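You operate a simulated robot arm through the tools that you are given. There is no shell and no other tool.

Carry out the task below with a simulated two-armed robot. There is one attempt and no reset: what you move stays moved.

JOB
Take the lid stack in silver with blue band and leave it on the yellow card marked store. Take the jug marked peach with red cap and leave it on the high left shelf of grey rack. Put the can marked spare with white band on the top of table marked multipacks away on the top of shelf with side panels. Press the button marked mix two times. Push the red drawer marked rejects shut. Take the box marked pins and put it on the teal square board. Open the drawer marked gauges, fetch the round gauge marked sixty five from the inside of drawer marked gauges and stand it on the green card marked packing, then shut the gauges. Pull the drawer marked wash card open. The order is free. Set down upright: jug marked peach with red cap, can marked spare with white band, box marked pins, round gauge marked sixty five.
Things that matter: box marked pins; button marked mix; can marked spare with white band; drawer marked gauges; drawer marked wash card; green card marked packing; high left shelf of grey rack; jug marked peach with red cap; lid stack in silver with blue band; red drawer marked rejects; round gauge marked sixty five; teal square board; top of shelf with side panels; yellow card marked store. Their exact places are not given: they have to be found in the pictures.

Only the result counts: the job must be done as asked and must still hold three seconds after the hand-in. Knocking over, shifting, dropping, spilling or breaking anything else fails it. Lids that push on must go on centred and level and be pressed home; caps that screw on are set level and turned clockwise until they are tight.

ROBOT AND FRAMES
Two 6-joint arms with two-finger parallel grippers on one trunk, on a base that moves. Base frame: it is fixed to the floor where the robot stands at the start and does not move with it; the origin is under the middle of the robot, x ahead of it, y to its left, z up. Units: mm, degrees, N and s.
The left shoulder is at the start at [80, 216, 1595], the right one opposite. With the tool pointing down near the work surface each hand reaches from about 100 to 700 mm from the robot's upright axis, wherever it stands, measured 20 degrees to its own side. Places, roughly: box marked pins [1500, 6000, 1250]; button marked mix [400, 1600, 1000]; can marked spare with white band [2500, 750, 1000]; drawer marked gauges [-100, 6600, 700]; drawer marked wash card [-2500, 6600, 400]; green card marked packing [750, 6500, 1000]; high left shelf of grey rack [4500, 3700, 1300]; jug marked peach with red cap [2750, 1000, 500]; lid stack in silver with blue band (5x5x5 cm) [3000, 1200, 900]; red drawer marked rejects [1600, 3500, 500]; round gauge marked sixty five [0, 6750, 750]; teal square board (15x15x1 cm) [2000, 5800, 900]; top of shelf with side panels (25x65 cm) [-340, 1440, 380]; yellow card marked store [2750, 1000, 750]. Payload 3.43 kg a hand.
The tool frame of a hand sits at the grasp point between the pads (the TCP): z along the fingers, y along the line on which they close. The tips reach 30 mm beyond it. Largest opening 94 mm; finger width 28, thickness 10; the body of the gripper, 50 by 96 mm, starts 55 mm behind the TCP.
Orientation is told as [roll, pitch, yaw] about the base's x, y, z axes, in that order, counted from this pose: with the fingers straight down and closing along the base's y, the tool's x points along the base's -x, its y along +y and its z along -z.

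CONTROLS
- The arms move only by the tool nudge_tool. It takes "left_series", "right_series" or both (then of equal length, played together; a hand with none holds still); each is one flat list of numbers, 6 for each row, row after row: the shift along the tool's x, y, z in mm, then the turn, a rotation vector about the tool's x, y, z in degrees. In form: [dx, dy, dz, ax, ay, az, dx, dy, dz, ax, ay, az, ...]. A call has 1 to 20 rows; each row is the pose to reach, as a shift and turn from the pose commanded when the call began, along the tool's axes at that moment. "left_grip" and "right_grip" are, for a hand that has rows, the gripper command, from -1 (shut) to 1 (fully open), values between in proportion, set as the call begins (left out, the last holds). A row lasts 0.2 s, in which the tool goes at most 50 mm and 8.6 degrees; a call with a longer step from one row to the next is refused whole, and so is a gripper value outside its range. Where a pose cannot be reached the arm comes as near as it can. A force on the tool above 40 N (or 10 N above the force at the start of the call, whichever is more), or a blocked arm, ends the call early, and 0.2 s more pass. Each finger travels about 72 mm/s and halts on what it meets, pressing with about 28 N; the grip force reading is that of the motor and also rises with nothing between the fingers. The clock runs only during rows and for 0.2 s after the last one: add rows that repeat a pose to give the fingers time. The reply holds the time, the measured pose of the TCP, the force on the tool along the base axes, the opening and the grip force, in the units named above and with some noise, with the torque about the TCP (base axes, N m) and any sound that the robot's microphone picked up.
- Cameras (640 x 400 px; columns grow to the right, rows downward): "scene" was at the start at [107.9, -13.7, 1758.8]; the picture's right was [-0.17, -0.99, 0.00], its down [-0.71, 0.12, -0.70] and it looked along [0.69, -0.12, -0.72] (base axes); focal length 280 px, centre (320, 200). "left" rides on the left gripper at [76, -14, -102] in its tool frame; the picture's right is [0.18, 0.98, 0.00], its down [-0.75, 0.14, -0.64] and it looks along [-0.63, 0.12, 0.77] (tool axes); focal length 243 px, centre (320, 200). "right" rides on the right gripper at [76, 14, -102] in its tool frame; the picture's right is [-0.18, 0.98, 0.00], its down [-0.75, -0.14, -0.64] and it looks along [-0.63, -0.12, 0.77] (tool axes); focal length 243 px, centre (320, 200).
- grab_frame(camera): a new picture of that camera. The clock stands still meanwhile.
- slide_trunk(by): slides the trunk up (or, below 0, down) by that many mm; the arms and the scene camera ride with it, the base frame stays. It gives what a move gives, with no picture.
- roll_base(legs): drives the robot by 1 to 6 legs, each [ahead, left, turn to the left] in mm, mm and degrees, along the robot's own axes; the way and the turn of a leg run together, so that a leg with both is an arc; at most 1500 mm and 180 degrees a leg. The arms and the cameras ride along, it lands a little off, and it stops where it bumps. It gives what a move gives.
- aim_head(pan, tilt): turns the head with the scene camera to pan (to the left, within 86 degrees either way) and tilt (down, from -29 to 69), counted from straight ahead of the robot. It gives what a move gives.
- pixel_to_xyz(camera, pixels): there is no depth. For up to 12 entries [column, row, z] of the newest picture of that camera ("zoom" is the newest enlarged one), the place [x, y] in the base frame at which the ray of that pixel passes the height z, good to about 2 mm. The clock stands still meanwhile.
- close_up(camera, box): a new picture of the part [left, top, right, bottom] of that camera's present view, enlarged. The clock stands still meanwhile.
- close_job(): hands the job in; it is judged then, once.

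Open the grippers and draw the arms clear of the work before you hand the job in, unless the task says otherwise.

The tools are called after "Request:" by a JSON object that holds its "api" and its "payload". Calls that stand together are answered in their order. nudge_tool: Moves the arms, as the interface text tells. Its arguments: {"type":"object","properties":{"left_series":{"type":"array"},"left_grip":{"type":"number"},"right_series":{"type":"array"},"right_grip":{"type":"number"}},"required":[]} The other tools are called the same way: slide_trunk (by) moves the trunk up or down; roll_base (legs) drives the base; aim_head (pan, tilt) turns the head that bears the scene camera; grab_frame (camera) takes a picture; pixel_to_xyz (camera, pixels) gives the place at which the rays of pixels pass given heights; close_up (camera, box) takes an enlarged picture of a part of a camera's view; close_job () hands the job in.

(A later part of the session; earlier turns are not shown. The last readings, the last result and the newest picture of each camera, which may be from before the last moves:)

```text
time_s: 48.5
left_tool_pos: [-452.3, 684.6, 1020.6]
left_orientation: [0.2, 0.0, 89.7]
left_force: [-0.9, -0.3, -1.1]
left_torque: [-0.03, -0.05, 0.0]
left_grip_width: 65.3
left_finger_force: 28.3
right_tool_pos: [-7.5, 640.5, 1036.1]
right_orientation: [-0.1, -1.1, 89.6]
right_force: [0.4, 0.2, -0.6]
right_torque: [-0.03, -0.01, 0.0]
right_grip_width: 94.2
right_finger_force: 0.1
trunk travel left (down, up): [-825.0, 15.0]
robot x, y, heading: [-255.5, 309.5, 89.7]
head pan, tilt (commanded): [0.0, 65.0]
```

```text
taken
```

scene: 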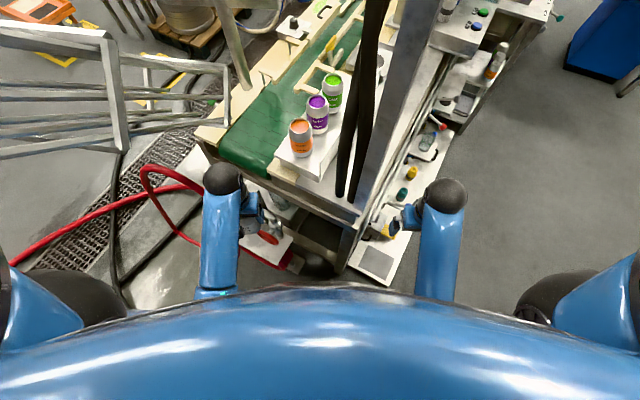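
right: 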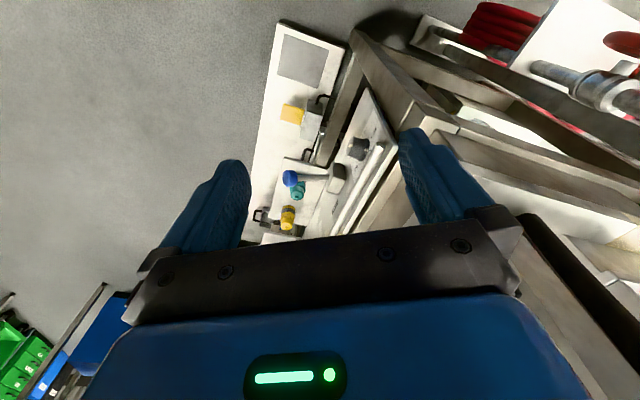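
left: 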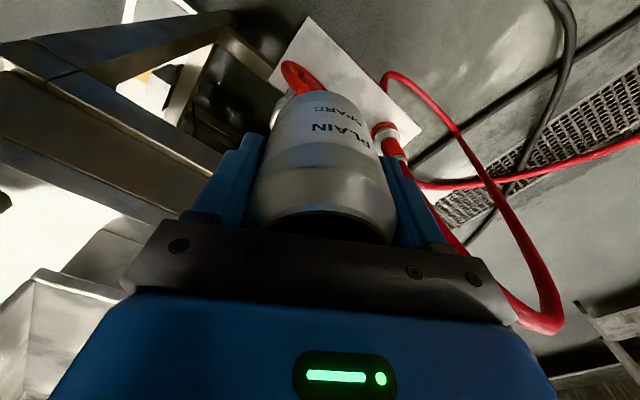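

The cans' shelf is at z≈1046 by triangulation, so the listed shelf (z≈380) should be lower under the line. I back off and lower the trunk to look beneath the conveyor end.

Request:
{"api": "roll_base", "payload": {"legs": [[-350, 0, 0]]}}

Request:
{"api": "aim_head", "payload": {"pan": 0, "tilt": 15}}

Request:
{"api": "slide_trunk", "payload": {"by": -500}}

Request:
{"api": "grab_frame", "payload": {"camera": "scene"}}

```text
time_s: 50.7
left_tool_pos: [-455.6, 340.3, 1019.8]
left_orientation: [0.3, 0.1, 89.7]
left_force: [-0.5, 0.0, -0.8]
left_torque: [-0.02, -0.01, 0.04]
left_grip_width: 65.1
left_finger_force: 27.9
right_tool_pos: [-10.7, 297.0, 1034.3]
right_orientation: [-0.2, -1.1, 89.7]
right_force: [0.5, 0.5, -0.5]
right_torque: [-0.04, -0.01, 0.01]
right_grip_width: 94.3
right_finger_force: 0.1
trunk travel left (down, up): [-825.0, 15.0]
robot x, y, heading: [-257.8, -40.9, 89.8]
head pan, tilt (commanded): [0.0, 65.0]
```

```text
time_s: 51.9
left_tool_pos: [-455.9, 337.6, 1021.2]
left_orientation: [0.3, 0.1, 89.7]
left_force: [-0.7, 0.3, -0.2]
left_torque: [0.0, -0.01, -0.01]
left_grip_width: 65.0
left_finger_force: 27.5
right_tool_pos: [-10.6, 294.7, 1035.0]
right_orientation: [-0.1, -1.2, 89.7]
right_force: [-1.1, 0.3, 0.1]
right_torque: [0.0, 0.0, -0.01]
right_grip_width: 94.0
right_finger_force: 0.0
trunk travel left (down, up): [-825.0, 15.0]
robot x, y, heading: [-257.4, -34.4, 90.0]
head pan, tilt (commanded): [0.0, 15.0]
```

```text
refused: -500 is not a number from -400 to 400
```

```text
taken
```

scene: 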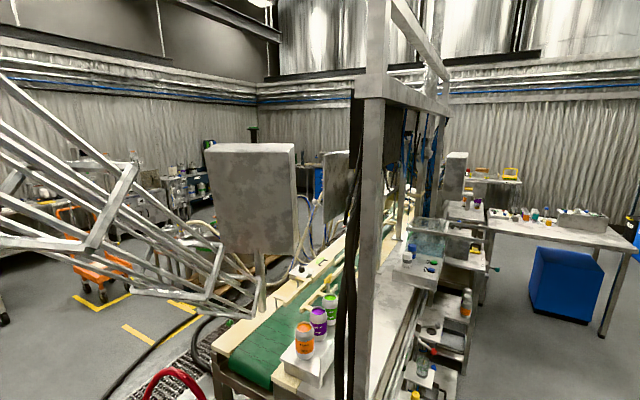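

The trunk moves at most 400 mm per call. I lower it by 400 and look.

Request:
{"api": "slide_trunk", "payload": {"by": -400}}

Request:
{"api": "grab_frame", "payload": {"camera": "scene"}}

Request:
{"api": "close_up", "payload": {"camera": "scene", "box": [180, 220, 380, 400]}}

```text
time_s: 55.7
left_tool_pos: [-455.0, 337.9, 620.2]
left_orientation: [0.2, 0.0, 89.7]
left_force: [-0.3, -0.6, -0.2]
left_torque: [-0.04, 0.03, 0.02]
left_grip_width: 65.0
left_finger_force: 28.2
right_tool_pos: [-10.2, 294.5, 636.0]
right_orientation: [-0.1, -1.2, 89.6]
right_force: [-0.5, 0.7, -0.3]
right_torque: [-0.01, 0.02, 0.03]
right_grip_width: 94.0
right_finger_force: 0.1
trunk travel left (down, up): [-425.0, 415.0]
robot x, y, heading: [-258.6, -36.5, 89.8]
head pan, tilt (commanded): [0.0, 15.0]
```

```text
taken
```

scene: 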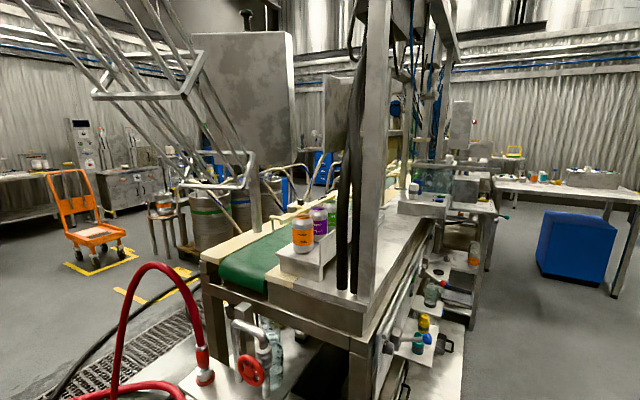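

```text
2.22 times, centred on (280, 310) of scene
```

zoom: 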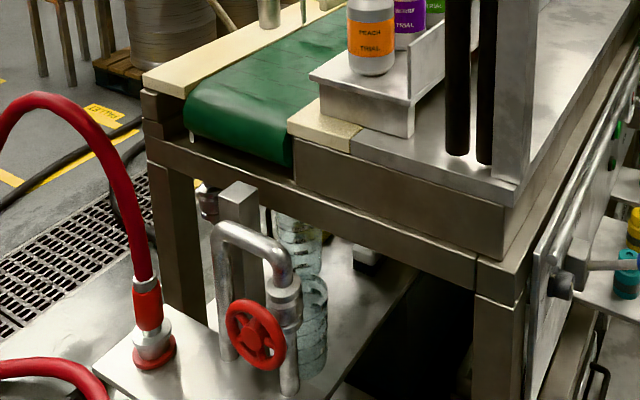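

The line's underside has a low deck with glass jars at about (275,340). I lower further to look under the conveyor.

Request:
{"api": "slide_trunk", "payload": {"by": -300}}

Request:
{"api": "grab_frame", "payload": {"camera": "scene"}}

Request:
{"api": "close_up", "payload": {"camera": "scene", "box": [160, 140, 420, 300]}}

```text
time_s: 58.7
left_tool_pos: [-456.1, 337.7, 320.6]
left_orientation: [0.2, 0.0, 89.6]
left_force: [-0.5, -0.3, 0.5]
left_torque: [0.01, 0.01, 0.0]
left_grip_width: 65.0
left_finger_force: 27.7
right_tool_pos: [-9.9, 293.6, 335.4]
right_orientation: [-0.2, -1.2, 89.7]
right_force: [0.2, 1.4, 0.2]
right_torque: [0.02, 0.01, 0.0]
right_grip_width: 94.2
right_finger_force: 0.1
trunk travel left (down, up): [-125.0, 715.0]
robot x, y, heading: [-258.3, -39.1, 89.6]
head pan, tilt (commanded): [0.0, 15.0]
```

```text
taken
```

scene: 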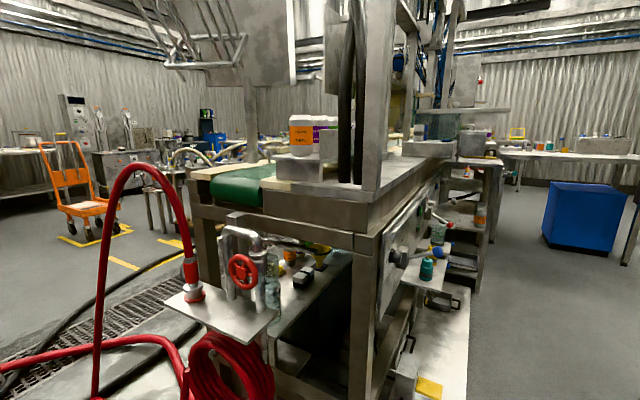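

```text
2.46 times, centred on (290, 220) of scene
```

zoom: 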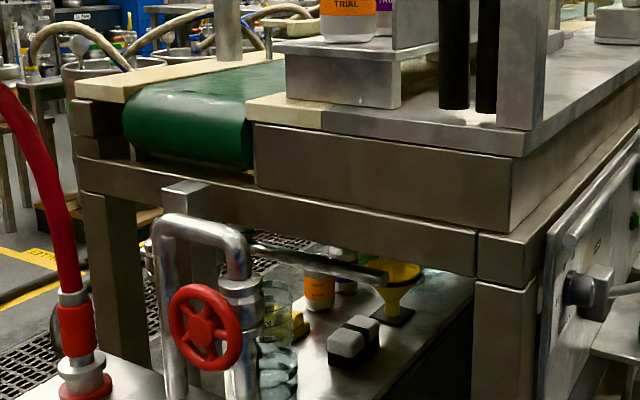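

Under the conveyor I now see cans, a funnel and boxes on a deck at about (290–350, 255–285). I zoom further to identify the shelf with side panels.

Request:
{"api": "close_up", "payload": {"camera": "scene", "box": [240, 225, 370, 345]}}

Request:
{"api": "slide_trunk", "payload": {"by": -120}}

Request:
{"api": "close_up", "payload": {"camera": "scene", "box": [200, 170, 400, 295]}}

Request:
{"api": "grab_frame", "payload": {"camera": "scene"}}

```text
3.33 times, centred on (305, 285) of scene
```

zoom: 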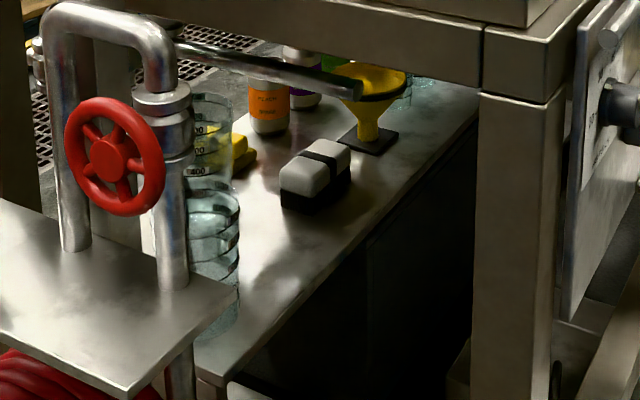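

```text
time_s: 60.2
left_tool_pos: [-455.2, 337.2, 212.0]
left_orientation: [0.6, -0.3, 89.7]
left_force: [0.8, 0.4, -0.8]
left_torque: [0.02, 0.02, 0.0]
left_grip_width: 64.9
left_finger_force: 28.1
right_tool_pos: [-9.0, 294.3, 223.5]
right_orientation: [0.2, -1.5, 89.7]
right_force: [-0.4, 0.7, -0.3]
right_torque: [0.02, 0.0, -0.02]
right_grip_width: 93.9
right_finger_force: 0.0
trunk travel left (down, up): [-5.0, 835.0]
robot x, y, heading: [-257.0, -38.2, 89.5]
head pan, tilt (commanded): [0.0, 15.0]
```

```text
3.20 times, centred on (300, 232) of scene
```

zoom: 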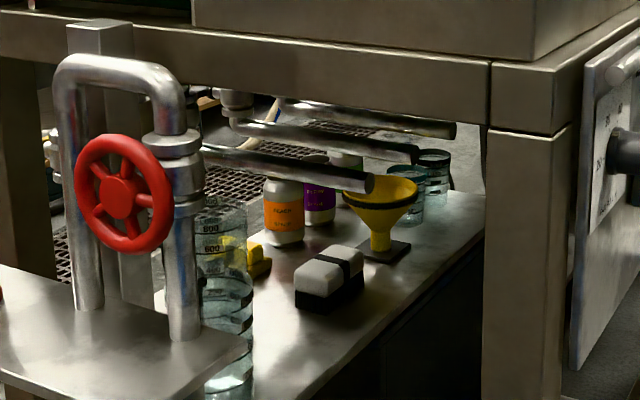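

```text
taken
```

scene: 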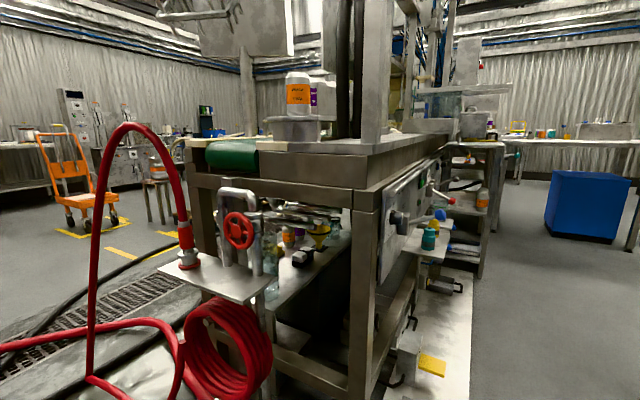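

The deck under the conveyor holds PEACH/BERRY spare cans, so this is the shelf. I query features now and then raise the trunk for a vertical-baseline triangulation.

Request:
{"api": "pixel_to_xyz", "payload": {"camera": "scene", "pixels": [[288.4, 245.5, 380], [301.5, 267, 380], [328, 247.5, 380], [351.5, 241, 380], [300, 291, 380], [308, 222, 380]]}}

Request:
{"api": "slide_trunk", "payload": {"by": 240}}

Request:
{"api": "close_up", "payload": {"camera": "scene", "box": [220, 225, 400, 350]}}

Request:
{"api": "grab_frame", "payload": {"camera": "scene"}}

```text
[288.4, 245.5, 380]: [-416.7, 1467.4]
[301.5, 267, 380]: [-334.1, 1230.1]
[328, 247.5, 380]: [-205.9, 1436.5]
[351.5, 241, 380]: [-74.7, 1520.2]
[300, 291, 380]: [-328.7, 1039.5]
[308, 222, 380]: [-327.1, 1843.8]
```

```text
time_s: 62.7
left_tool_pos: [-455.2, 337.5, 439.7]
left_orientation: [0.2, -0.1, 89.7]
left_force: [0.0, -0.9, -0.3]
left_torque: [-0.03, -0.01, 0.0]
left_grip_width: 64.8
left_finger_force: 27.5
right_tool_pos: [-10.6, 295.3, 456.0]
right_orientation: [-0.1, -1.1, 89.7]
right_force: [0.0, 0.3, 0.6]
right_torque: [0.02, -0.01, -0.01]
right_grip_width: 93.9
right_finger_force: 0.0
trunk travel left (down, up): [-245.0, 595.0]
robot x, y, heading: [-257.6, -35.7, 89.6]
head pan, tilt (commanded): [0.0, 15.0]
```

```text
3.20 times, centred on (310, 288) of scene
```

zoom: 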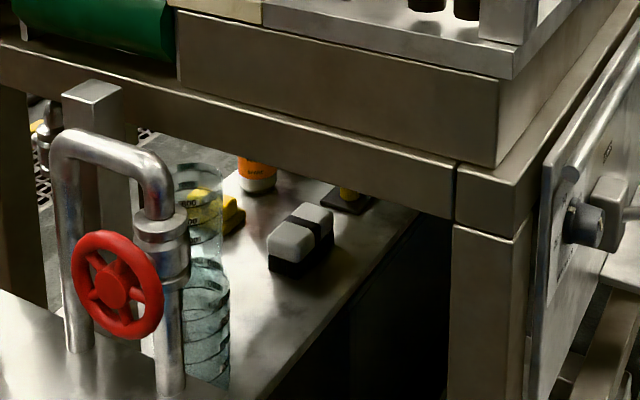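

```text
taken
```

scene: 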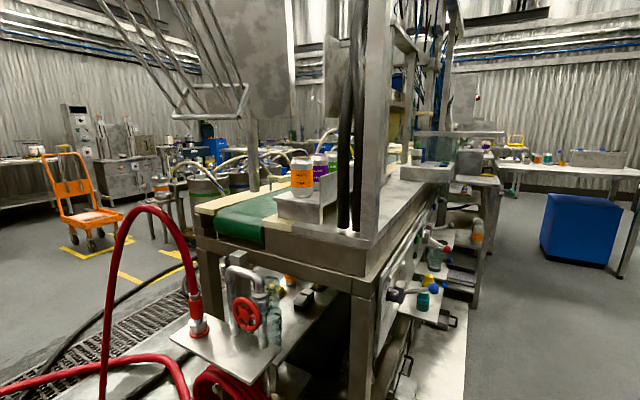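

I query the same features from this height.

Request:
{"api": "pixel_to_xyz", "payload": {"camera": "scene", "pixels": [[290.3, 284.9, 380], [290.3, 284.9, 420], [290.3, 284.9, 460], [303.8, 312, 380], [303.8, 312, 420], [303.8, 312, 460]]}}

```text
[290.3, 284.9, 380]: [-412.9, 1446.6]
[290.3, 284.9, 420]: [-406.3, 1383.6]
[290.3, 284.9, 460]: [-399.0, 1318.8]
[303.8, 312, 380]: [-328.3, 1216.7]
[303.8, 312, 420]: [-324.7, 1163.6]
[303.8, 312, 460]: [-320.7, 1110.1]
```

The deck top comes out at z≈400 with PEACH can at about (−409,1413). I check what is to my left before moving for a view along the back edge of the deck.

Request:
{"api": "slide_trunk", "payload": {"by": 300}}

Request:
{"api": "aim_head", "payload": {"pan": 80, "tilt": 35}}

Request:
{"api": "grab_frame", "payload": {"camera": "scene"}}

Request:
{"api": "aim_head", "payload": {"pan": 50, "tilt": 20}}

Request:
{"api": "grab_frame", "payload": {"camera": "scene"}}

```text
time_s: 65.7
left_tool_pos: [-454.5, 337.5, 740.2]
left_orientation: [0.1, 0.0, 89.7]
left_force: [-0.9, 0.4, -0.1]
left_torque: [0.01, 0.04, 0.0]
left_grip_width: 64.6
left_finger_force: 28.4
right_tool_pos: [-10.4, 294.3, 754.5]
right_orientation: [-0.1, -1.2, 89.7]
right_force: [0.1, 0.1, 0.3]
right_torque: [0.04, 0.0, 0.01]
right_grip_width: 94.0
right_finger_force: 0.0
trunk travel left (down, up): [-545.0, 295.0]
robot x, y, heading: [-253.9, -34.6, 89.7]
head pan, tilt (commanded): [0.0, 15.0]
```

```text
time_s: 67.3
left_tool_pos: [-455.4, 337.5, 741.3]
left_orientation: [0.2, -0.1, 89.7]
left_force: [-0.7, 0.6, 0.2]
left_torque: [0.03, 0.0, 0.04]
left_grip_width: 64.9
left_finger_force: 27.9
right_tool_pos: [-11.2, 295.6, 756.3]
right_orientation: [-0.1, -1.2, 89.7]
right_force: [0.2, 0.4, 1.4]
right_torque: [0.01, -0.01, -0.02]
right_grip_width: 94.2
right_finger_force: 0.0
trunk travel left (down, up): [-545.0, 295.0]
robot x, y, heading: [-254.4, -35.5, 89.6]
head pan, tilt (commanded): [80.0, 35.0]
```

```text
taken
```

scene: 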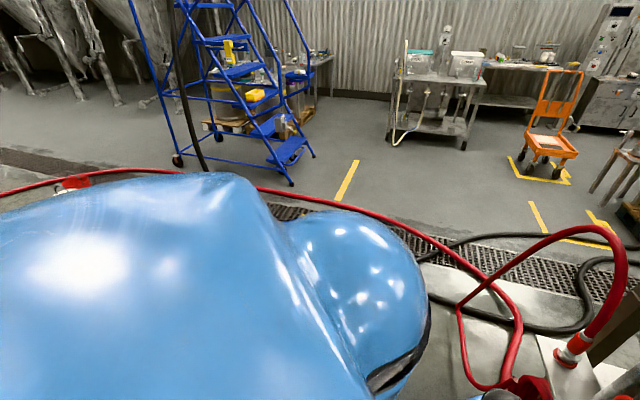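

```text
time_s: 68.2
left_tool_pos: [-456.1, 337.0, 741.0]
left_orientation: [0.1, 0.0, 89.7]
left_force: [-0.4, -0.2, -0.7]
left_torque: [-0.01, -0.03, -0.03]
left_grip_width: 64.8
left_finger_force: 28.5
right_tool_pos: [-10.0, 294.4, 755.7]
right_orientation: [-0.1, -1.3, 89.8]
right_force: [0.0, -0.2, 0.0]
right_torque: [0.02, 0.0, 0.0]
right_grip_width: 94.1
right_finger_force: 0.1
trunk travel left (down, up): [-545.0, 295.0]
robot x, y, heading: [-256.3, -35.8, 89.4]
head pan, tilt (commanded): [50.0, 20.0]
```

```text
taken
```

scene: 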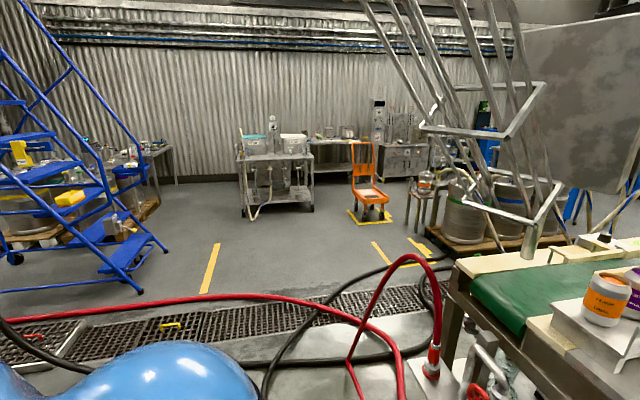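

The area behind the line is fenced by the hose here, so I will deliver the can later from the other side. First I press MIX: I raise the trunk and drive to the front of the line opposite the button.

Request:
{"api": "slide_trunk", "payload": {"by": 295}}

Request:
{"api": "roll_base", "payload": {"legs": [[0, -1090, 0], [700, 0, 0], [0, 0, 61]]}}

Request:
{"api": "aim_head", "payload": {"pan": -15, "tilt": 40}}

Request:
{"api": "grab_frame", "payload": {"camera": "scene"}}

```text
time_s: 71.2
left_tool_pos: [-456.0, 337.7, 1035.7]
left_orientation: [0.2, 0.0, 89.7]
left_force: [1.0, 0.2, -0.4]
left_torque: [0.01, 0.0, -0.01]
left_grip_width: 64.9
left_finger_force: 28.4
right_tool_pos: [-9.7, 295.5, 1050.8]
right_orientation: [-0.1, -1.3, 89.8]
right_force: [0.3, -0.3, -0.2]
right_torque: [0.01, -0.01, 0.0]
right_grip_width: 94.0
right_finger_force: 0.1
trunk travel left (down, up): [-840.0, 0.0]
robot x, y, heading: [-254.9, -36.8, 89.4]
head pan, tilt (commanded): [50.0, 20.0]
```

```text
time_s: 82.9
left_tool_pos: [409.8, 669.6, 1035.8]
left_orientation: [0.2, 0.0, 151.3]
left_force: [0.1, -0.1, -0.5]
left_torque: [-0.03, 0.01, -0.01]
left_grip_width: 65.0
left_finger_force: 28.0
right_tool_pos: [659.7, 1040.1, 1050.1]
right_orientation: [-0.1, -1.2, 151.3]
right_force: [-0.4, 0.3, -0.5]
right_torque: [0.01, -0.02, 0.01]
right_grip_width: 93.8
right_finger_force: 0.1
trunk travel left (down, up): [-840.0, 0.0]
robot x, y, heading: [835.5, 664.1, 151.4]
head pan, tilt (commanded): [50.0, 20.0]
```

```text
time_s: 84.3
left_tool_pos: [410.6, 669.2, 1035.9]
left_orientation: [0.2, 0.0, 151.3]
left_force: [-0.5, -0.1, 0.1]
left_torque: [-0.01, 0.0, 0.01]
left_grip_width: 65.0
left_finger_force: 28.4
right_tool_pos: [659.9, 1040.0, 1051.3]
right_orientation: [-0.2, -1.2, 151.3]
right_force: [-0.4, -0.6, 0.2]
right_torque: [-0.02, 0.02, -0.01]
right_grip_width: 93.9
right_finger_force: 0.1
trunk travel left (down, up): [-840.0, 0.0]
robot x, y, heading: [835.2, 663.5, 151.2]
head pan, tilt (commanded): [-15.0, 40.0]
```

```text
taken
```

scene: 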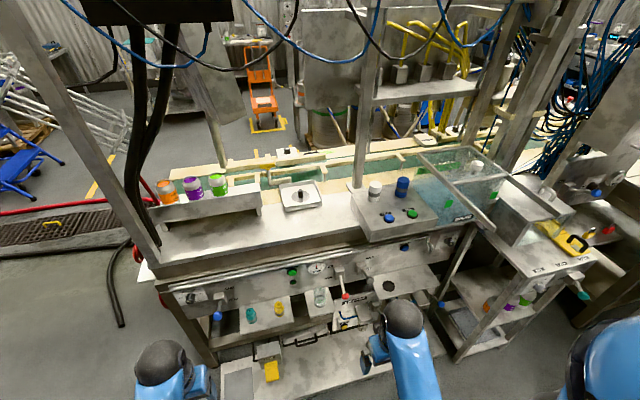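

Now the buttons are visible at (388,218) blue and (412,214) green. I zoom in and triangulate.

Request:
{"api": "close_up", "payload": {"camera": "scene", "box": [340, 150, 500, 260]}}

Request:
{"api": "pixel_to_xyz", "payload": {"camera": "scene", "pixels": [[412, 214, 1036], [388, 218, 1036], [412, 214, 1016], [365, 240, 1000], [437, 221, 1000], [435, 280, 700], [318, 400, 100], [445, 362, 100], [455, 360, 0]]}}

```text
3.64 times, centred on (420, 205) of scene
```

zoom: 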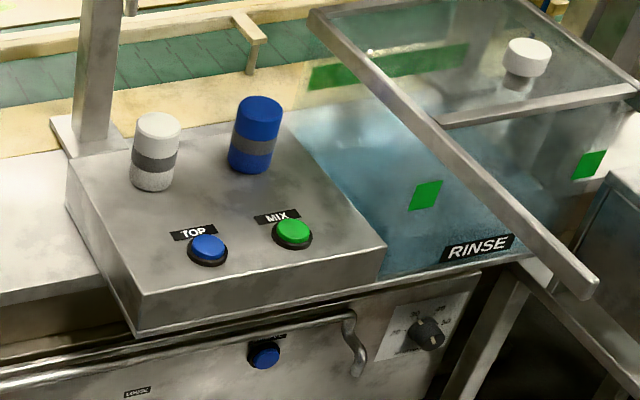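

```text
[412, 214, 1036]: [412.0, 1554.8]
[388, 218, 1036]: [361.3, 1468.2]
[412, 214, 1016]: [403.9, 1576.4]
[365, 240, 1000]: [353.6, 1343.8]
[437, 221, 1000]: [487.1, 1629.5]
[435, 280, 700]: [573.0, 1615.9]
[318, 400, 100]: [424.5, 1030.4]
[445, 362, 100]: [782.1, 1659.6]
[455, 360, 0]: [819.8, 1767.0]
```

The MIX button is confirmed at about (412,1556,1036). I drive closer so it lies ahead-right, then close the right gripper and pitch it forward 45°.

Request:
{"api": "roll_base", "payload": {"legs": [[0, -390, -0.7], [167, 0, 0]]}}

Request:
{"api": "nudge_tool", "payload": {"right_series": [0, 0, 0, 0, -8, 0, 0, 0, 0, 0, -16, 0, 0, 0, 0, 0, -24, 0, 0, 0, 0, 0, -32, 0, 0, 0, 0, 0, -40, 0, 0, 0, 0, 0, -45, 0, 0, 0, 0, 0, -45, 0], "right_grip": -1}}

Request:
{"api": "grab_frame", "payload": {"camera": "scene"}}

```text
time_s: 87.8
left_tool_pos: [458.5, 1100.7, 1036.4]
left_orientation: [0.3, -0.1, 150.3]
left_force: [-0.7, -0.3, -0.2]
left_torque: [0.0, 0.02, 0.0]
left_grip_width: 65.2
left_finger_force: 28.0
right_tool_pos: [716.1, 1468.2, 1050.9]
right_orientation: [0.0, -1.4, 150.3]
right_force: [-0.4, -0.2, 0.0]
right_torque: [0.04, 0.01, -0.01]
right_grip_width: 94.2
right_finger_force: 0.1
trunk travel left (down, up): [-840.0, 0.0]
robot x, y, heading: [877.7, 1093.2, 150.3]
head pan, tilt (commanded): [-15.0, 40.0]
```

```text
time_s: 89.4
left_tool_pos: [455.1, 1102.0, 1035.1]
left_orientation: [0.2, 0.0, 150.3]
left_force: [0.3, -0.6, 0.0]
left_torque: [-0.01, -0.01, 0.01]
left_grip_width: 64.8
left_finger_force: 28.0
right_tool_pos: [702.9, 1472.9, 1056.0]
right_orientation: [-0.6, -47.4, 151.5]
right_force: [-0.6, -0.5, -0.3]
right_torque: [0.02, -0.01, 0.01]
right_grip_width: 0.0
right_finger_force: 27.9
trunk travel left (down, up): [-840.0, 0.0]
robot x, y, heading: [884.4, 1094.9, 150.3]
head pan, tilt (commanded): [-15.0, 40.0]
```

```text
taken
```

scene: 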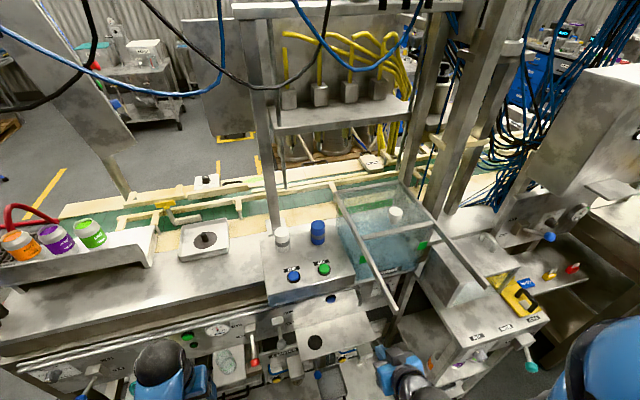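

The hand is tilted 47°. I first shift it left, away from the clear box's bar (at about t=1680, z≈1150), and up, then forward part of the way toward the button.

Request:
{"api": "nudge_tool", "payload": {"right_series": [0, 33, 0, 0, 0, 0, -12, 66, -12, 0, 0, 0, -25, 66, -23, 0, 0, 0, -52, 66, 6, 0, 0, 0, -79, 66, 36, 0, 0, 0, -106, 66, 65, 0, 0, 0, -133, 66, 95, 0, 0, 0, -160, 66, 124, 0, 0, 0, -160, 66, 124, 0, 0, 0]}}

Request:
{"api": "grab_frame", "payload": {"camera": "scene"}}

Request:
{"api": "grab_frame", "payload": {"camera": "right"}}

```text
time_s: 91.4
left_tool_pos: [455.2, 1101.6, 1034.6]
left_orientation: [0.2, 0.0, 150.2]
left_force: [-0.1, -0.3, 0.1]
left_torque: [0.0, -0.01, -0.01]
left_grip_width: 64.8
left_finger_force: 28.2
right_tool_pos: [505.8, 1513.0, 1079.3]
right_orientation: [-0.2, -46.3, 150.4]
right_force: [0.0, -0.5, -0.6]
right_torque: [0.0, -0.01, -0.03]
right_grip_width: 0.0
right_finger_force: 28.0
trunk travel left (down, up): [-840.0, 0.0]
robot x, y, heading: [881.4, 1095.9, 150.3]
head pan, tilt (commanded): [-15.0, 40.0]
```

```text
taken
```

scene: 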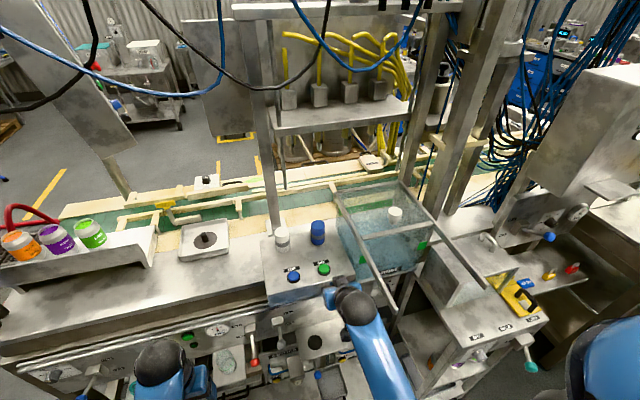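

```text
taken
```

right: 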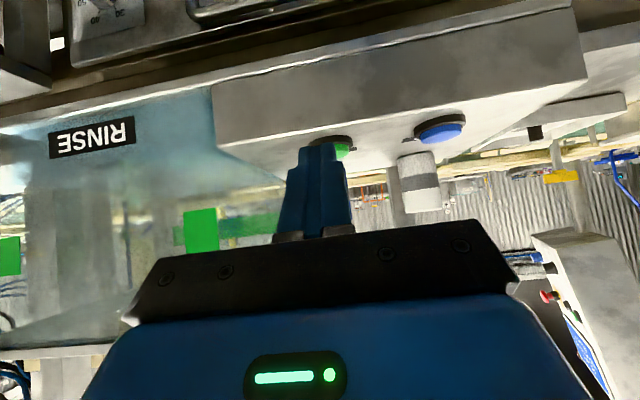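

The fingertip is just short of the green button in the hand view (button ≈(338,143)). I check positions from this camera and a zoom of the scene.

Request:
{"api": "close_up", "payload": {"camera": "scene", "box": [270, 240, 370, 310]}}

Request:
{"api": "pixel_to_xyz", "payload": {"camera": "zoom", "pixels": [[345, 185, 1036], [345, 185, 1026], [345, 185, 1016]]}}

Request:
{"api": "pixel_to_xyz", "payload": {"camera": "right", "pixels": [[335, 142, 1036], [335, 142, 1026], [440, 127, 1036]]}}

```text
5.71 times, centred on (320, 275) of scene
```

zoom: 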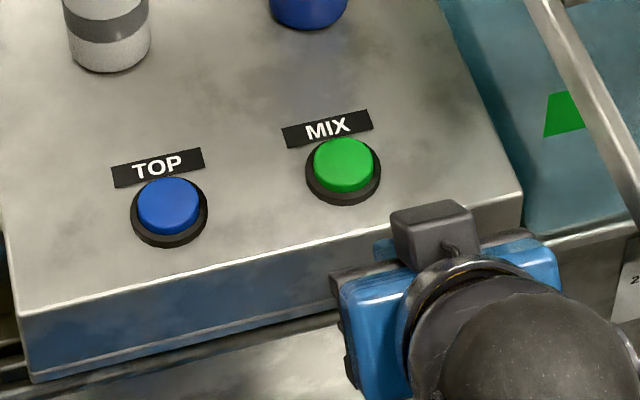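

```text
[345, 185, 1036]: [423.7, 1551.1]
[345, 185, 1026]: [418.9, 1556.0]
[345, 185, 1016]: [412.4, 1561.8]
```

```text
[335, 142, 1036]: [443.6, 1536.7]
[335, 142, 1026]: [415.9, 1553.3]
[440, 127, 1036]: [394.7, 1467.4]
```

Button top centre is near (412,1558,~1032). I move the fingertip's lower corner over it, staying about 15 mm above.

Request:
{"api": "nudge_tool", "payload": {"right_series": [-20, 3, 21, 0, 0, 0, -41, 7, 43, 0, 0, 0, -62, 7, 65, 0, 0, 0, -62, 7, 65, 0, 0, 0]}}

Request:
{"api": "grab_frame", "payload": {"camera": "right"}}

Request:
{"api": "close_up", "payload": {"camera": "scene", "box": [270, 240, 370, 310]}}

```text
time_s: 92.4
left_tool_pos: [455.4, 1101.4, 1035.9]
left_orientation: [0.1, 0.0, 150.3]
left_force: [0.3, -0.1, 0.2]
left_torque: [0.02, 0.03, 0.0]
left_grip_width: 64.9
left_finger_force: 28.0
right_tool_pos: [423.6, 1550.5, 1079.7]
right_orientation: [-0.2, -46.2, 150.5]
right_force: [-0.8, -0.2, -0.4]
right_torque: [0.03, -0.01, 0.02]
right_grip_width: 0.0
right_finger_force: 27.9
trunk travel left (down, up): [-840.0, 0.0]
robot x, y, heading: [879.6, 1093.6, 150.2]
head pan, tilt (commanded): [-15.0, 40.0]
```

```text
taken
```

right: 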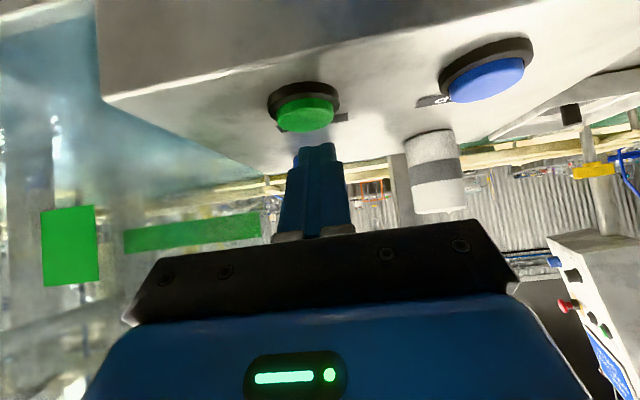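

```text
5.71 times, centred on (320, 275) of scene
```

zoom: 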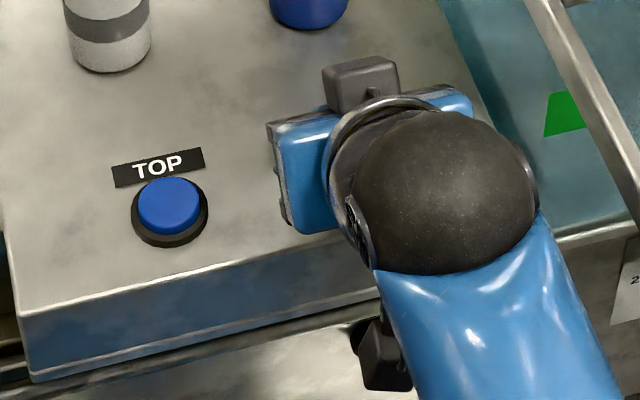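

I query the button's place from the hand camera at its assumed height.

Request:
{"api": "pixel_to_xyz", "payload": {"camera": "right", "pixels": [[306, 112, 1036], [306, 112, 1030], [304, 98, 1026], [486, 78, 1036], [316, 143, 1036], [316, 143, 1048]]}}

```text
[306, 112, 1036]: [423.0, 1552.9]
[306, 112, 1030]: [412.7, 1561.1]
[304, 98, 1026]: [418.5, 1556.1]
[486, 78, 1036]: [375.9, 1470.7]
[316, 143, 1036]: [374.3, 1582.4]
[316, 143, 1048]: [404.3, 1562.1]
```

The fingertip corner is at about (413,1556,1049), the button top near (411,1561,1030). I press straight down slowly and watch force and sound.

Request:
{"api": "nudge_tool", "payload": {"right_series": [5.8, 0, 5.5, 0, 0, 0, 10.1, 0, 9.7, 0, 0, 0, 12.3, 0, 11.8, 0, 0, 0, 13.7, 0, 13.1, 0, 0, 0, 15.2, 0, 14.5, 0, 0, 0]}}

```text
time_s: 93.6
left_tool_pos: [454.8, 1100.4, 1036.3]
left_orientation: [0.3, -0.1, 150.3]
left_force: [-0.3, -0.5, 0.7]
left_torque: [-0.01, 0.02, -0.01]
left_grip_width: 64.8
left_finger_force: 27.6
right_tool_pos: [423.1, 1549.4, 1061.5]
right_orientation: [-0.1, -46.6, 150.5]
right_force: [-2.5, 2.9, 13.0]
right_torque: [0.16, 0.25, -0.03]
right_grip_width: 0.0
right_finger_force: 28.1
trunk travel left (down, up): [-840.0, 0.0]
robot x, y, heading: [883.0, 1092.7, 150.3]
head pan, tilt (commanded): [-15.0, 40.0]
heard: click
```

A click was heard: first press. I lift off fully, then press once more.

Request:
{"api": "nudge_tool", "payload": {"right_series": [-7, 0, -7, 0, 0, 0, -14, 0, -14, 0, 0, 0, -14, 0, -14, 0, 0, 0, -14, 0, -14, 0, 0, 0]}}

Request:
{"api": "close_up", "payload": {"camera": "right", "box": [220, 60, 420, 185]}}

```text
time_s: 94.6
left_tool_pos: [456.2, 1102.0, 1035.5]
left_orientation: [0.2, 0.0, 150.2]
left_force: [0.5, 0.4, -0.5]
left_torque: [-0.01, 0.02, -0.01]
left_grip_width: 65.1
left_finger_force: 27.9
right_tool_pos: [424.3, 1548.3, 1078.8]
right_orientation: [-0.2, -46.1, 150.5]
right_force: [-0.4, 0.3, 0.2]
right_torque: [-0.02, 0.0, -0.01]
right_grip_width: 0.0
right_finger_force: 27.6
trunk travel left (down, up): [-840.0, 0.0]
robot x, y, heading: [879.4, 1087.5, 150.1]
head pan, tilt (commanded): [-15.0, 40.0]
```

```text
3.20 times, centred on (320, 122) of right
```

zoom: 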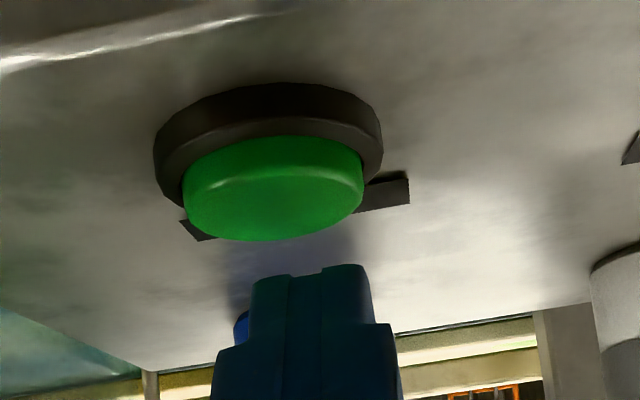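

Second press with the same motion.

Request:
{"api": "nudge_tool", "payload": {"right_series": [5.8, 0, 5.5, 0, 0, 0, 10.1, 0, 9.7, 0, 0, 0, 12.3, 0, 11.8, 0, 0, 0, 13.7, 0, 13.1, 0, 0, 0, 15.2, 0, 14.5, 0, 0, 0]}}

Request:
{"api": "nudge_tool", "payload": {"right_series": [-7, 0, -7, 0, 0, 0, -20, 0, -20, 0, 0, 0, -35, 0, -35, 0, 0, 0, -35, 0, -35, 0, 0, 0]}}

```text
time_s: 95.8
left_tool_pos: [456.6, 1101.6, 1035.9]
left_orientation: [0.2, -0.2, 150.3]
left_force: [-0.2, 0.4, 0.1]
left_torque: [-0.02, 0.02, 0.01]
left_grip_width: 65.3
left_finger_force: 28.6
right_tool_pos: [424.2, 1549.0, 1061.0]
right_orientation: [-0.2, -46.8, 150.4]
right_force: [-1.8, 1.4, 16.4]
right_torque: [0.16, 0.21, 0.0]
right_grip_width: 0.0
right_finger_force: 28.0
trunk travel left (down, up): [-840.0, 0.0]
robot x, y, heading: [883.2, 1092.1, 150.2]
head pan, tilt (commanded): [-15.0, 40.0]
heard: click
```

```text
time_s: 96.8
left_tool_pos: [456.8, 1101.6, 1035.7]
left_orientation: [0.2, 0.0, 150.3]
left_force: [-0.1, 0.2, 0.6]
left_torque: [-0.01, -0.01, 0.01]
left_grip_width: 65.0
left_finger_force: 27.8
right_tool_pos: [424.7, 1547.7, 1107.0]
right_orientation: [-0.2, -46.2, 150.5]
right_force: [-0.1, 0.0, -0.1]
right_torque: [-0.02, 0.03, 0.01]
right_grip_width: 0.0
right_finger_force: 27.8
trunk travel left (down, up): [-840.0, 0.0]
robot x, y, heading: [880.3, 1093.2, 150.3]
head pan, tilt (commanded): [-15.0, 40.0]
```

Two clicks heard, so MIX is pressed twice. I draw the right hand straight back and turn it down again.

Request:
{"api": "nudge_tool", "payload": {"right_series": [30, 0, -31, 0, 0, 0, 60, 0, -62, 0, 0, 0, 90, 0, -94, 0, 0, 0, 120, 0, -125, 0, 0, 0, 150, 0, -156, 0, 0, 0, 180, 0, -187, 0, 0, 0, 180, 0, -187, 0, 8, 0, 180, 0, -187, 0, 16, 0, 180, 0, -187, 0, 24, 0, 180, 0, -187, 0, 32, 0, 180, 0, -187, 0, 40, 0, 180, 0, -187, 0, 46, 0, 180, 0, -187, 0, 46, 0]}}

Request:
{"api": "grab_frame", "payload": {"camera": "scene"}}

```text
time_s: 99.6
left_tool_pos: [456.0, 1103.0, 1036.4]
left_orientation: [0.3, 0.0, 150.3]
left_force: [0.0, -0.2, 0.2]
left_torque: [-0.01, -0.01, -0.04]
left_grip_width: 65.2
left_finger_force: 27.6
right_tool_pos: [655.3, 1417.0, 1042.5]
right_orientation: [-0.2, -0.3, 150.3]
right_force: [-0.6, -0.4, -0.1]
right_torque: [0.01, 0.01, 0.0]
right_grip_width: 0.0
right_finger_force: 27.5
right hand out of reach, approached as far as the arm can: row 11, 12, 13
trunk travel left (down, up): [-840.0, 0.0]
robot x, y, heading: [881.0, 1089.3, 150.2]
head pan, tilt (commanded): [-15.0, 40.0]
```

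```text
taken
```

scene: 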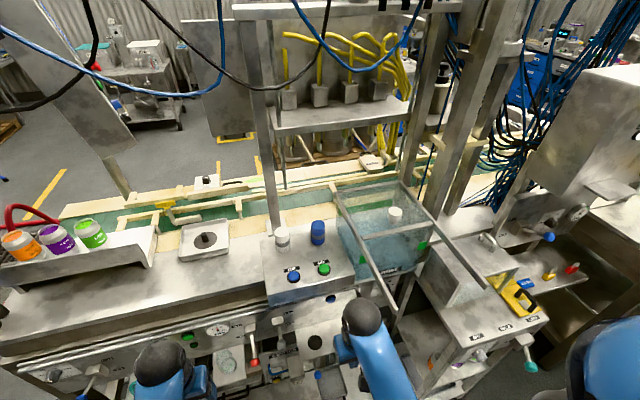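

Now I go back to the multipacks table to set the can down for a later side grasp, and to do the LANES table work. I back off, turn around and drive there.

Request:
{"api": "roll_base", "payload": {"legs": [[-500, 0, 0], [0, 0, -179.5], [600, 249, 0]]}}

Request:
{"api": "aim_head", "payload": {"pan": 20, "tilt": 50}}

Request:
{"api": "grab_frame", "payload": {"camera": "scene"}}

```text
time_s: 113.1
left_tool_pos: [2383.8, 766.7, 1036.3]
left_orientation: [0.3, -0.2, -29.0]
left_force: [-0.3, -0.1, 0.5]
left_torque: [0.01, -0.01, -0.02]
left_grip_width: 65.1
left_finger_force: 27.9
right_tool_pos: [2188.7, 448.9, 1043.4]
right_orientation: [-0.1, -0.5, -28.9]
right_force: [0.5, 0.2, 0.5]
right_torque: [0.0, 0.02, 0.0]
right_grip_width: 0.1
right_finger_force: 28.4
trunk travel left (down, up): [-840.0, 0.0]
robot x, y, heading: [1965.4, 770.1, -28.9]
head pan, tilt (commanded): [-15.0, 40.0]
```

```text
time_s: 114.1
left_tool_pos: [2384.8, 766.7, 1035.9]
left_orientation: [0.2, 0.0, -28.9]
left_force: [0.3, 0.3, -0.1]
left_torque: [-0.01, -0.03, 0.02]
left_grip_width: 65.0
left_finger_force: 27.7
right_tool_pos: [2190.7, 449.0, 1042.5]
right_orientation: [-0.1, -0.3, -29.0]
right_force: [-1.0, 0.2, -0.6]
right_torque: [-0.02, 0.03, 0.01]
right_grip_width: 0.0
right_finger_force: 28.1
trunk travel left (down, up): [-840.0, 0.0]
robot x, y, heading: [1962.8, 771.4, -29.0]
head pan, tilt (commanded): [20.0, 50.0]
```

```text
taken
```

scene: 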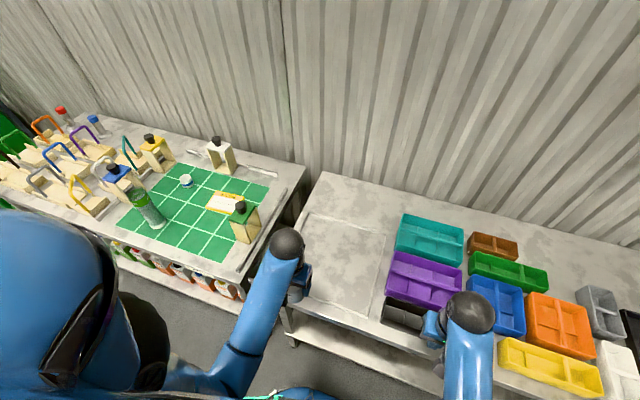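

I set the can back on the table at its old spot (2526,682): forward 165 mm, then down to z≈913.

Request:
{"api": "nudge_tool", "payload": {"left_series": [-42, -2, 0, 0, 0, 0, -84, -4, 0, 0, 0, 0, -126, -6, 0, 0, 0, 0, -165, -6, 0, 0, 0, 0, -165, -6, 40, 0, 0, 0, -165, -6, 80, 0, 0, 0, -165, -6, 110, 0, 0, 0, -165, -6, 118, 0, 0, 0, -165, -6, 122, 0, 0, 0, -165, -6, 122, 0, 0, 0]}}

Request:
{"api": "grab_frame", "payload": {"camera": "left"}}

```text
time_s: 116.3
left_tool_pos: [2528.1, 682.3, 913.2]
left_orientation: [0.2, 0.0, -29.0]
left_force: [0.3, 0.4, -0.5]
left_torque: [0.03, 0.01, -0.01]
left_grip_width: 65.0
left_finger_force: 28.6
right_tool_pos: [2189.1, 448.4, 1044.1]
right_orientation: [-0.2, -0.4, -29.0]
right_force: [0.1, -0.3, -0.1]
right_torque: [-0.03, 0.0, 0.0]
right_grip_width: 0.0
right_finger_force: 27.5
trunk travel left (down, up): [-840.0, 0.0]
robot x, y, heading: [1963.0, 769.5, -28.8]
head pan, tilt (commanded): [20.0, 50.0]
```

```text
taken
```

left: 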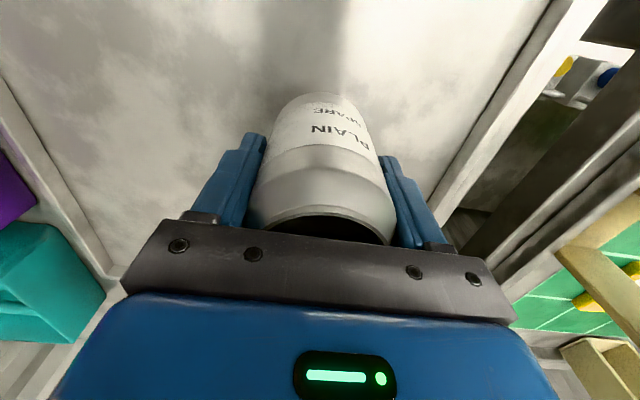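

I lower the last 2 mm, open the fingers and lift away.

Request:
{"api": "nudge_tool", "payload": {"left_series": [0, 0, 1, 0, 0, 0, 0, 0, 2, 0, 0, 0, 0, 0, 2, 0, 0, 0]}}

Request:
{"api": "nudge_tool", "payload": {"left_series": [0, 0, 0, 0, 0, 0, 0, 0, 0, 0, 0, 0, 0, 0, 0, 0, 0, 0, 0, 0, -40, 0, 0, 0, 0, 0, -80, 0, 0, 0, 0, 0, -118, 0, 0, 0, 0, 0, -118, 0, 0, 0], "left_grip": 1}}

Request:
{"api": "grab_frame", "payload": {"camera": "left"}}

```text
time_s: 117.1
left_tool_pos: [2527.2, 681.3, 912.1]
left_orientation: [0.2, -0.1, -29.0]
left_force: [0.2, 0.8, 3.6]
left_torque: [-0.06, 0.05, -0.01]
left_grip_width: 65.0
left_finger_force: 28.3
right_tool_pos: [2188.9, 448.4, 1043.8]
right_orientation: [-0.1, -0.5, -29.0]
right_force: [-0.5, -0.4, -0.3]
right_torque: [0.0, 0.0, -0.03]
right_grip_width: 0.0
right_finger_force: 28.4
trunk travel left (down, up): [-840.0, 0.0]
robot x, y, heading: [1960.2, 771.7, -29.0]
head pan, tilt (commanded): [20.0, 50.0]
```

```text
time_s: 118.7
left_tool_pos: [2525.4, 681.3, 1029.4]
left_orientation: [0.2, 0.0, -28.9]
left_force: [0.7, 0.1, 0.2]
left_torque: [0.02, 0.03, 0.01]
left_grip_width: 94.0
left_finger_force: 0.0
right_tool_pos: [2190.0, 448.6, 1043.7]
right_orientation: [-0.1, -0.3, -29.0]
right_force: [-0.1, 0.5, -0.1]
right_torque: [-0.02, 0.0, 0.03]
right_grip_width: 0.0
right_finger_force: 27.9
trunk travel left (down, up): [-840.0, 0.0]
robot x, y, heading: [1963.2, 773.5, -29.0]
head pan, tilt (commanded): [20.0, 50.0]
```

```text
taken
```

left: 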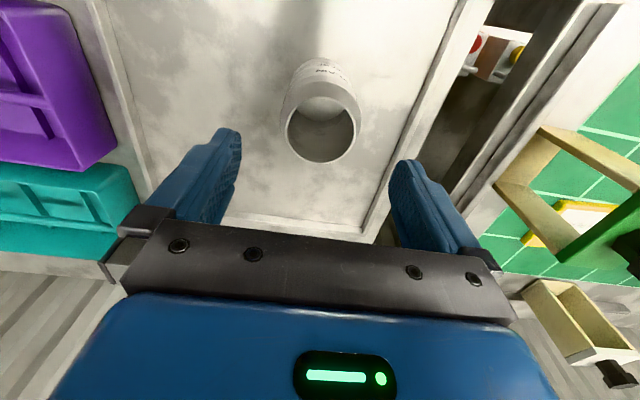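

The can stands. I retract the left hand, then look at the LANES table more closely for the lid stack, card and neighbours.

Request:
{"api": "nudge_tool", "payload": {"left_series": [40, 0, 0, 0, 0, 0, 80, 0, 0, 0, 0, 0, 120, 0, 0, 0, 0, 0, 160, 0, 0, 0, 0, 0, 195, 0, 0, 0, 0, 0, 195, 0, 0, 0, 0, 0]}}

Request:
{"api": "roll_base", "payload": {"legs": [[0, 480, 0]]}}

Request:
{"api": "grab_frame", "payload": {"camera": "scene"}}

```text
time_s: 120.1
left_tool_pos: [2356.4, 775.8, 1030.1]
left_orientation: [0.1, 0.1, -29.0]
left_force: [-0.2, -0.4, -0.1]
left_torque: [0.03, -0.03, -0.06]
left_grip_width: 94.0
left_finger_force: 0.0
right_tool_pos: [2190.0, 448.5, 1042.9]
right_orientation: [0.0, -0.4, -29.0]
right_force: [0.2, -0.3, -0.3]
right_torque: [-0.01, 0.02, -0.01]
right_grip_width: 0.0
right_finger_force: 27.4
trunk travel left (down, up): [-840.0, 0.0]
robot x, y, heading: [1960.5, 770.8, -29.1]
head pan, tilt (commanded): [20.0, 50.0]
```

```text
time_s: 122.9
left_tool_pos: [2586.3, 1192.2, 1031.1]
left_orientation: [0.2, 0.0, -28.9]
left_force: [0.3, 0.1, 0.2]
left_torque: [-0.01, -0.03, 0.0]
left_grip_width: 94.0
left_finger_force: 0.1
right_tool_pos: [2420.6, 864.7, 1044.9]
right_orientation: [0.0, -0.4, -28.9]
right_force: [-0.1, 0.5, 0.4]
right_torque: [0.02, 0.01, 0.0]
right_grip_width: 0.0
right_finger_force: 28.2
trunk travel left (down, up): [-840.0, 0.0]
robot x, y, heading: [2195.1, 1188.6, -28.7]
head pan, tilt (commanded): [20.0, 50.0]
```

```text
taken
```

scene: 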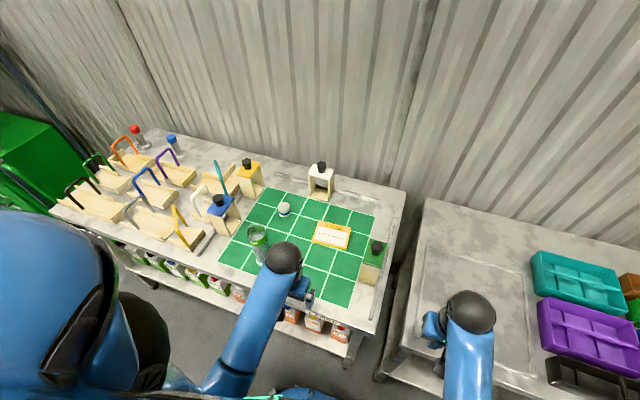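

I query the lid stack (284,209), card (332,235), bottle (259,243), green-top frame (373,262), with a close-up.

Request:
{"api": "close_up", "payload": {"camera": "scene", "box": [230, 160, 410, 290]}}

Request:
{"api": "pixel_to_xyz", "payload": {"camera": "scene", "pixels": [[284, 215, 841], [284, 204, 885], [332, 235, 845], [260, 262, 841], [257, 229, 1050], [313, 242, 845], [320, 222, 845], [351, 231, 845], [345, 250, 845], [265, 189, 841], [376, 209, 841], [344, 306, 841]]}}

```text
3.08 times, centred on (320, 225) of scene
```

zoom: 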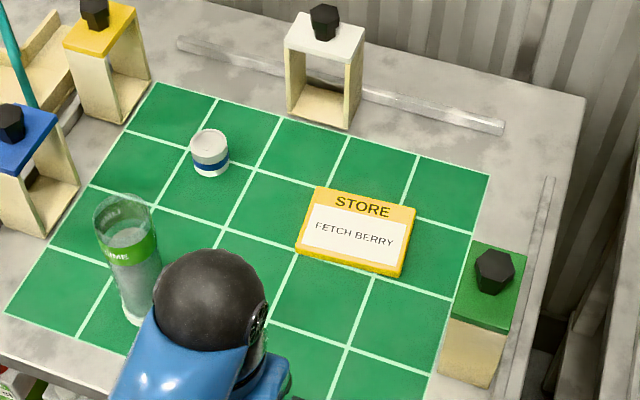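

```text
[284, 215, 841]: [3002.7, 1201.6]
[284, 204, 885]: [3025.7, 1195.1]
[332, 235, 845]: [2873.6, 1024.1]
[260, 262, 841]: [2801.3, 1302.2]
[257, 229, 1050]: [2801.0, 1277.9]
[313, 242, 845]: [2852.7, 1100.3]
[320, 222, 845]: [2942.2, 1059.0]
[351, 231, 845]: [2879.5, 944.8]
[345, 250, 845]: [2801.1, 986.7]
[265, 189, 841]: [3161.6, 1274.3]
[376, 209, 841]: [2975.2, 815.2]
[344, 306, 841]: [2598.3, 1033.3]
```

Lid stack ≈(3025,1198), card centre ≈(2872,1023). I shift the base left and slightly ahead so that both are in reach of the left hand.

Request:
{"api": "roll_base", "payload": {"legs": [[0, 180, -0.4], [72, 0, 0]]}}

Request:
{"api": "grab_frame", "payload": {"camera": "scene"}}

Request:
{"api": "grab_frame", "payload": {"camera": "left"}}

```text
time_s: 125.1
left_tool_pos: [2725.6, 1316.8, 1034.0]
left_orientation: [0.3, -0.5, -29.4]
left_force: [-0.3, -0.1, -0.3]
left_torque: [-0.04, -0.06, 0.04]
left_grip_width: 94.3
left_finger_force: 0.0
right_tool_pos: [2557.8, 991.1, 1047.9]
right_orientation: [0.0, -0.9, -29.4]
right_force: [0.0, 0.1, 0.2]
right_torque: [-0.02, -0.09, 0.0]
right_grip_width: 0.1
right_finger_force: 28.5
trunk travel left (down, up): [-840.0, 0.0]
robot x, y, heading: [2341.3, 1308.3, -29.6]
head pan, tilt (commanded): [20.0, 50.0]
```

```text
taken
```

scene: 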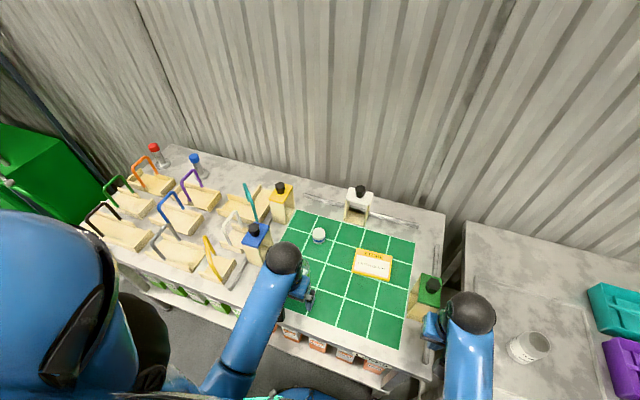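

```text
taken
```

left: 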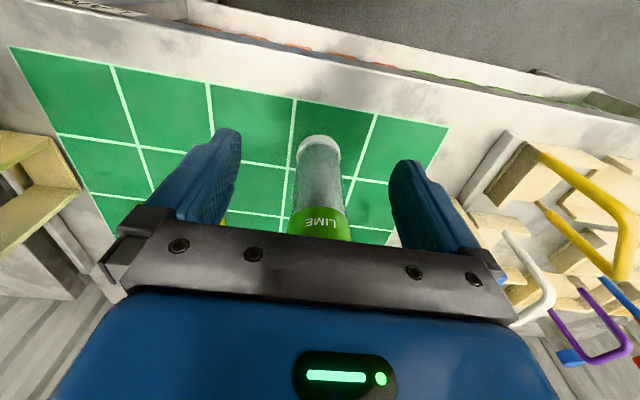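

Caution: the left hand is now just behind the LIME bottle (hand view). I query neighbours before moving around it.

Request:
{"api": "close_up", "payload": {"camera": "scene", "box": [230, 170, 410, 290]}}

Request:
{"api": "pixel_to_xyz", "payload": {"camera": "scene", "pixels": [[277, 222, 841], [292, 217, 841], [345, 217, 841], [371, 222, 841], [360, 190, 1010], [281, 187, 1010], [244, 262, 841], [268, 258, 841], [319, 241, 841], [319, 232, 885], [372, 265, 845]]}}

Request:
{"api": "pixel_to_xyz", "payload": {"camera": "left", "pixels": [[319, 140, 841], [319, 236, 1050]]}}

```text
3.33 times, centred on (320, 230) of scene
```

zoom: 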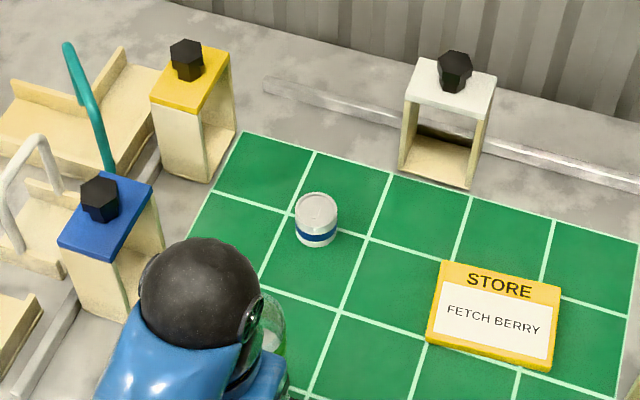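

```text
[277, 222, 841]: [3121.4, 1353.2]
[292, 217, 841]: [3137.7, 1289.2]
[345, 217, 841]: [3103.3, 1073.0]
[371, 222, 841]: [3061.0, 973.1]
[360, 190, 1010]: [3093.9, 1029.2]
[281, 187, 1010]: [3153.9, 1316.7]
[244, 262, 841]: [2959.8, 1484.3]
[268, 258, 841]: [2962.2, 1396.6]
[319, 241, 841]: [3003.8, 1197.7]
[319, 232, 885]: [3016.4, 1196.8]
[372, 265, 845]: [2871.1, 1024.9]
```

```text
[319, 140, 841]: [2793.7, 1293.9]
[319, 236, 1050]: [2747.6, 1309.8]
```

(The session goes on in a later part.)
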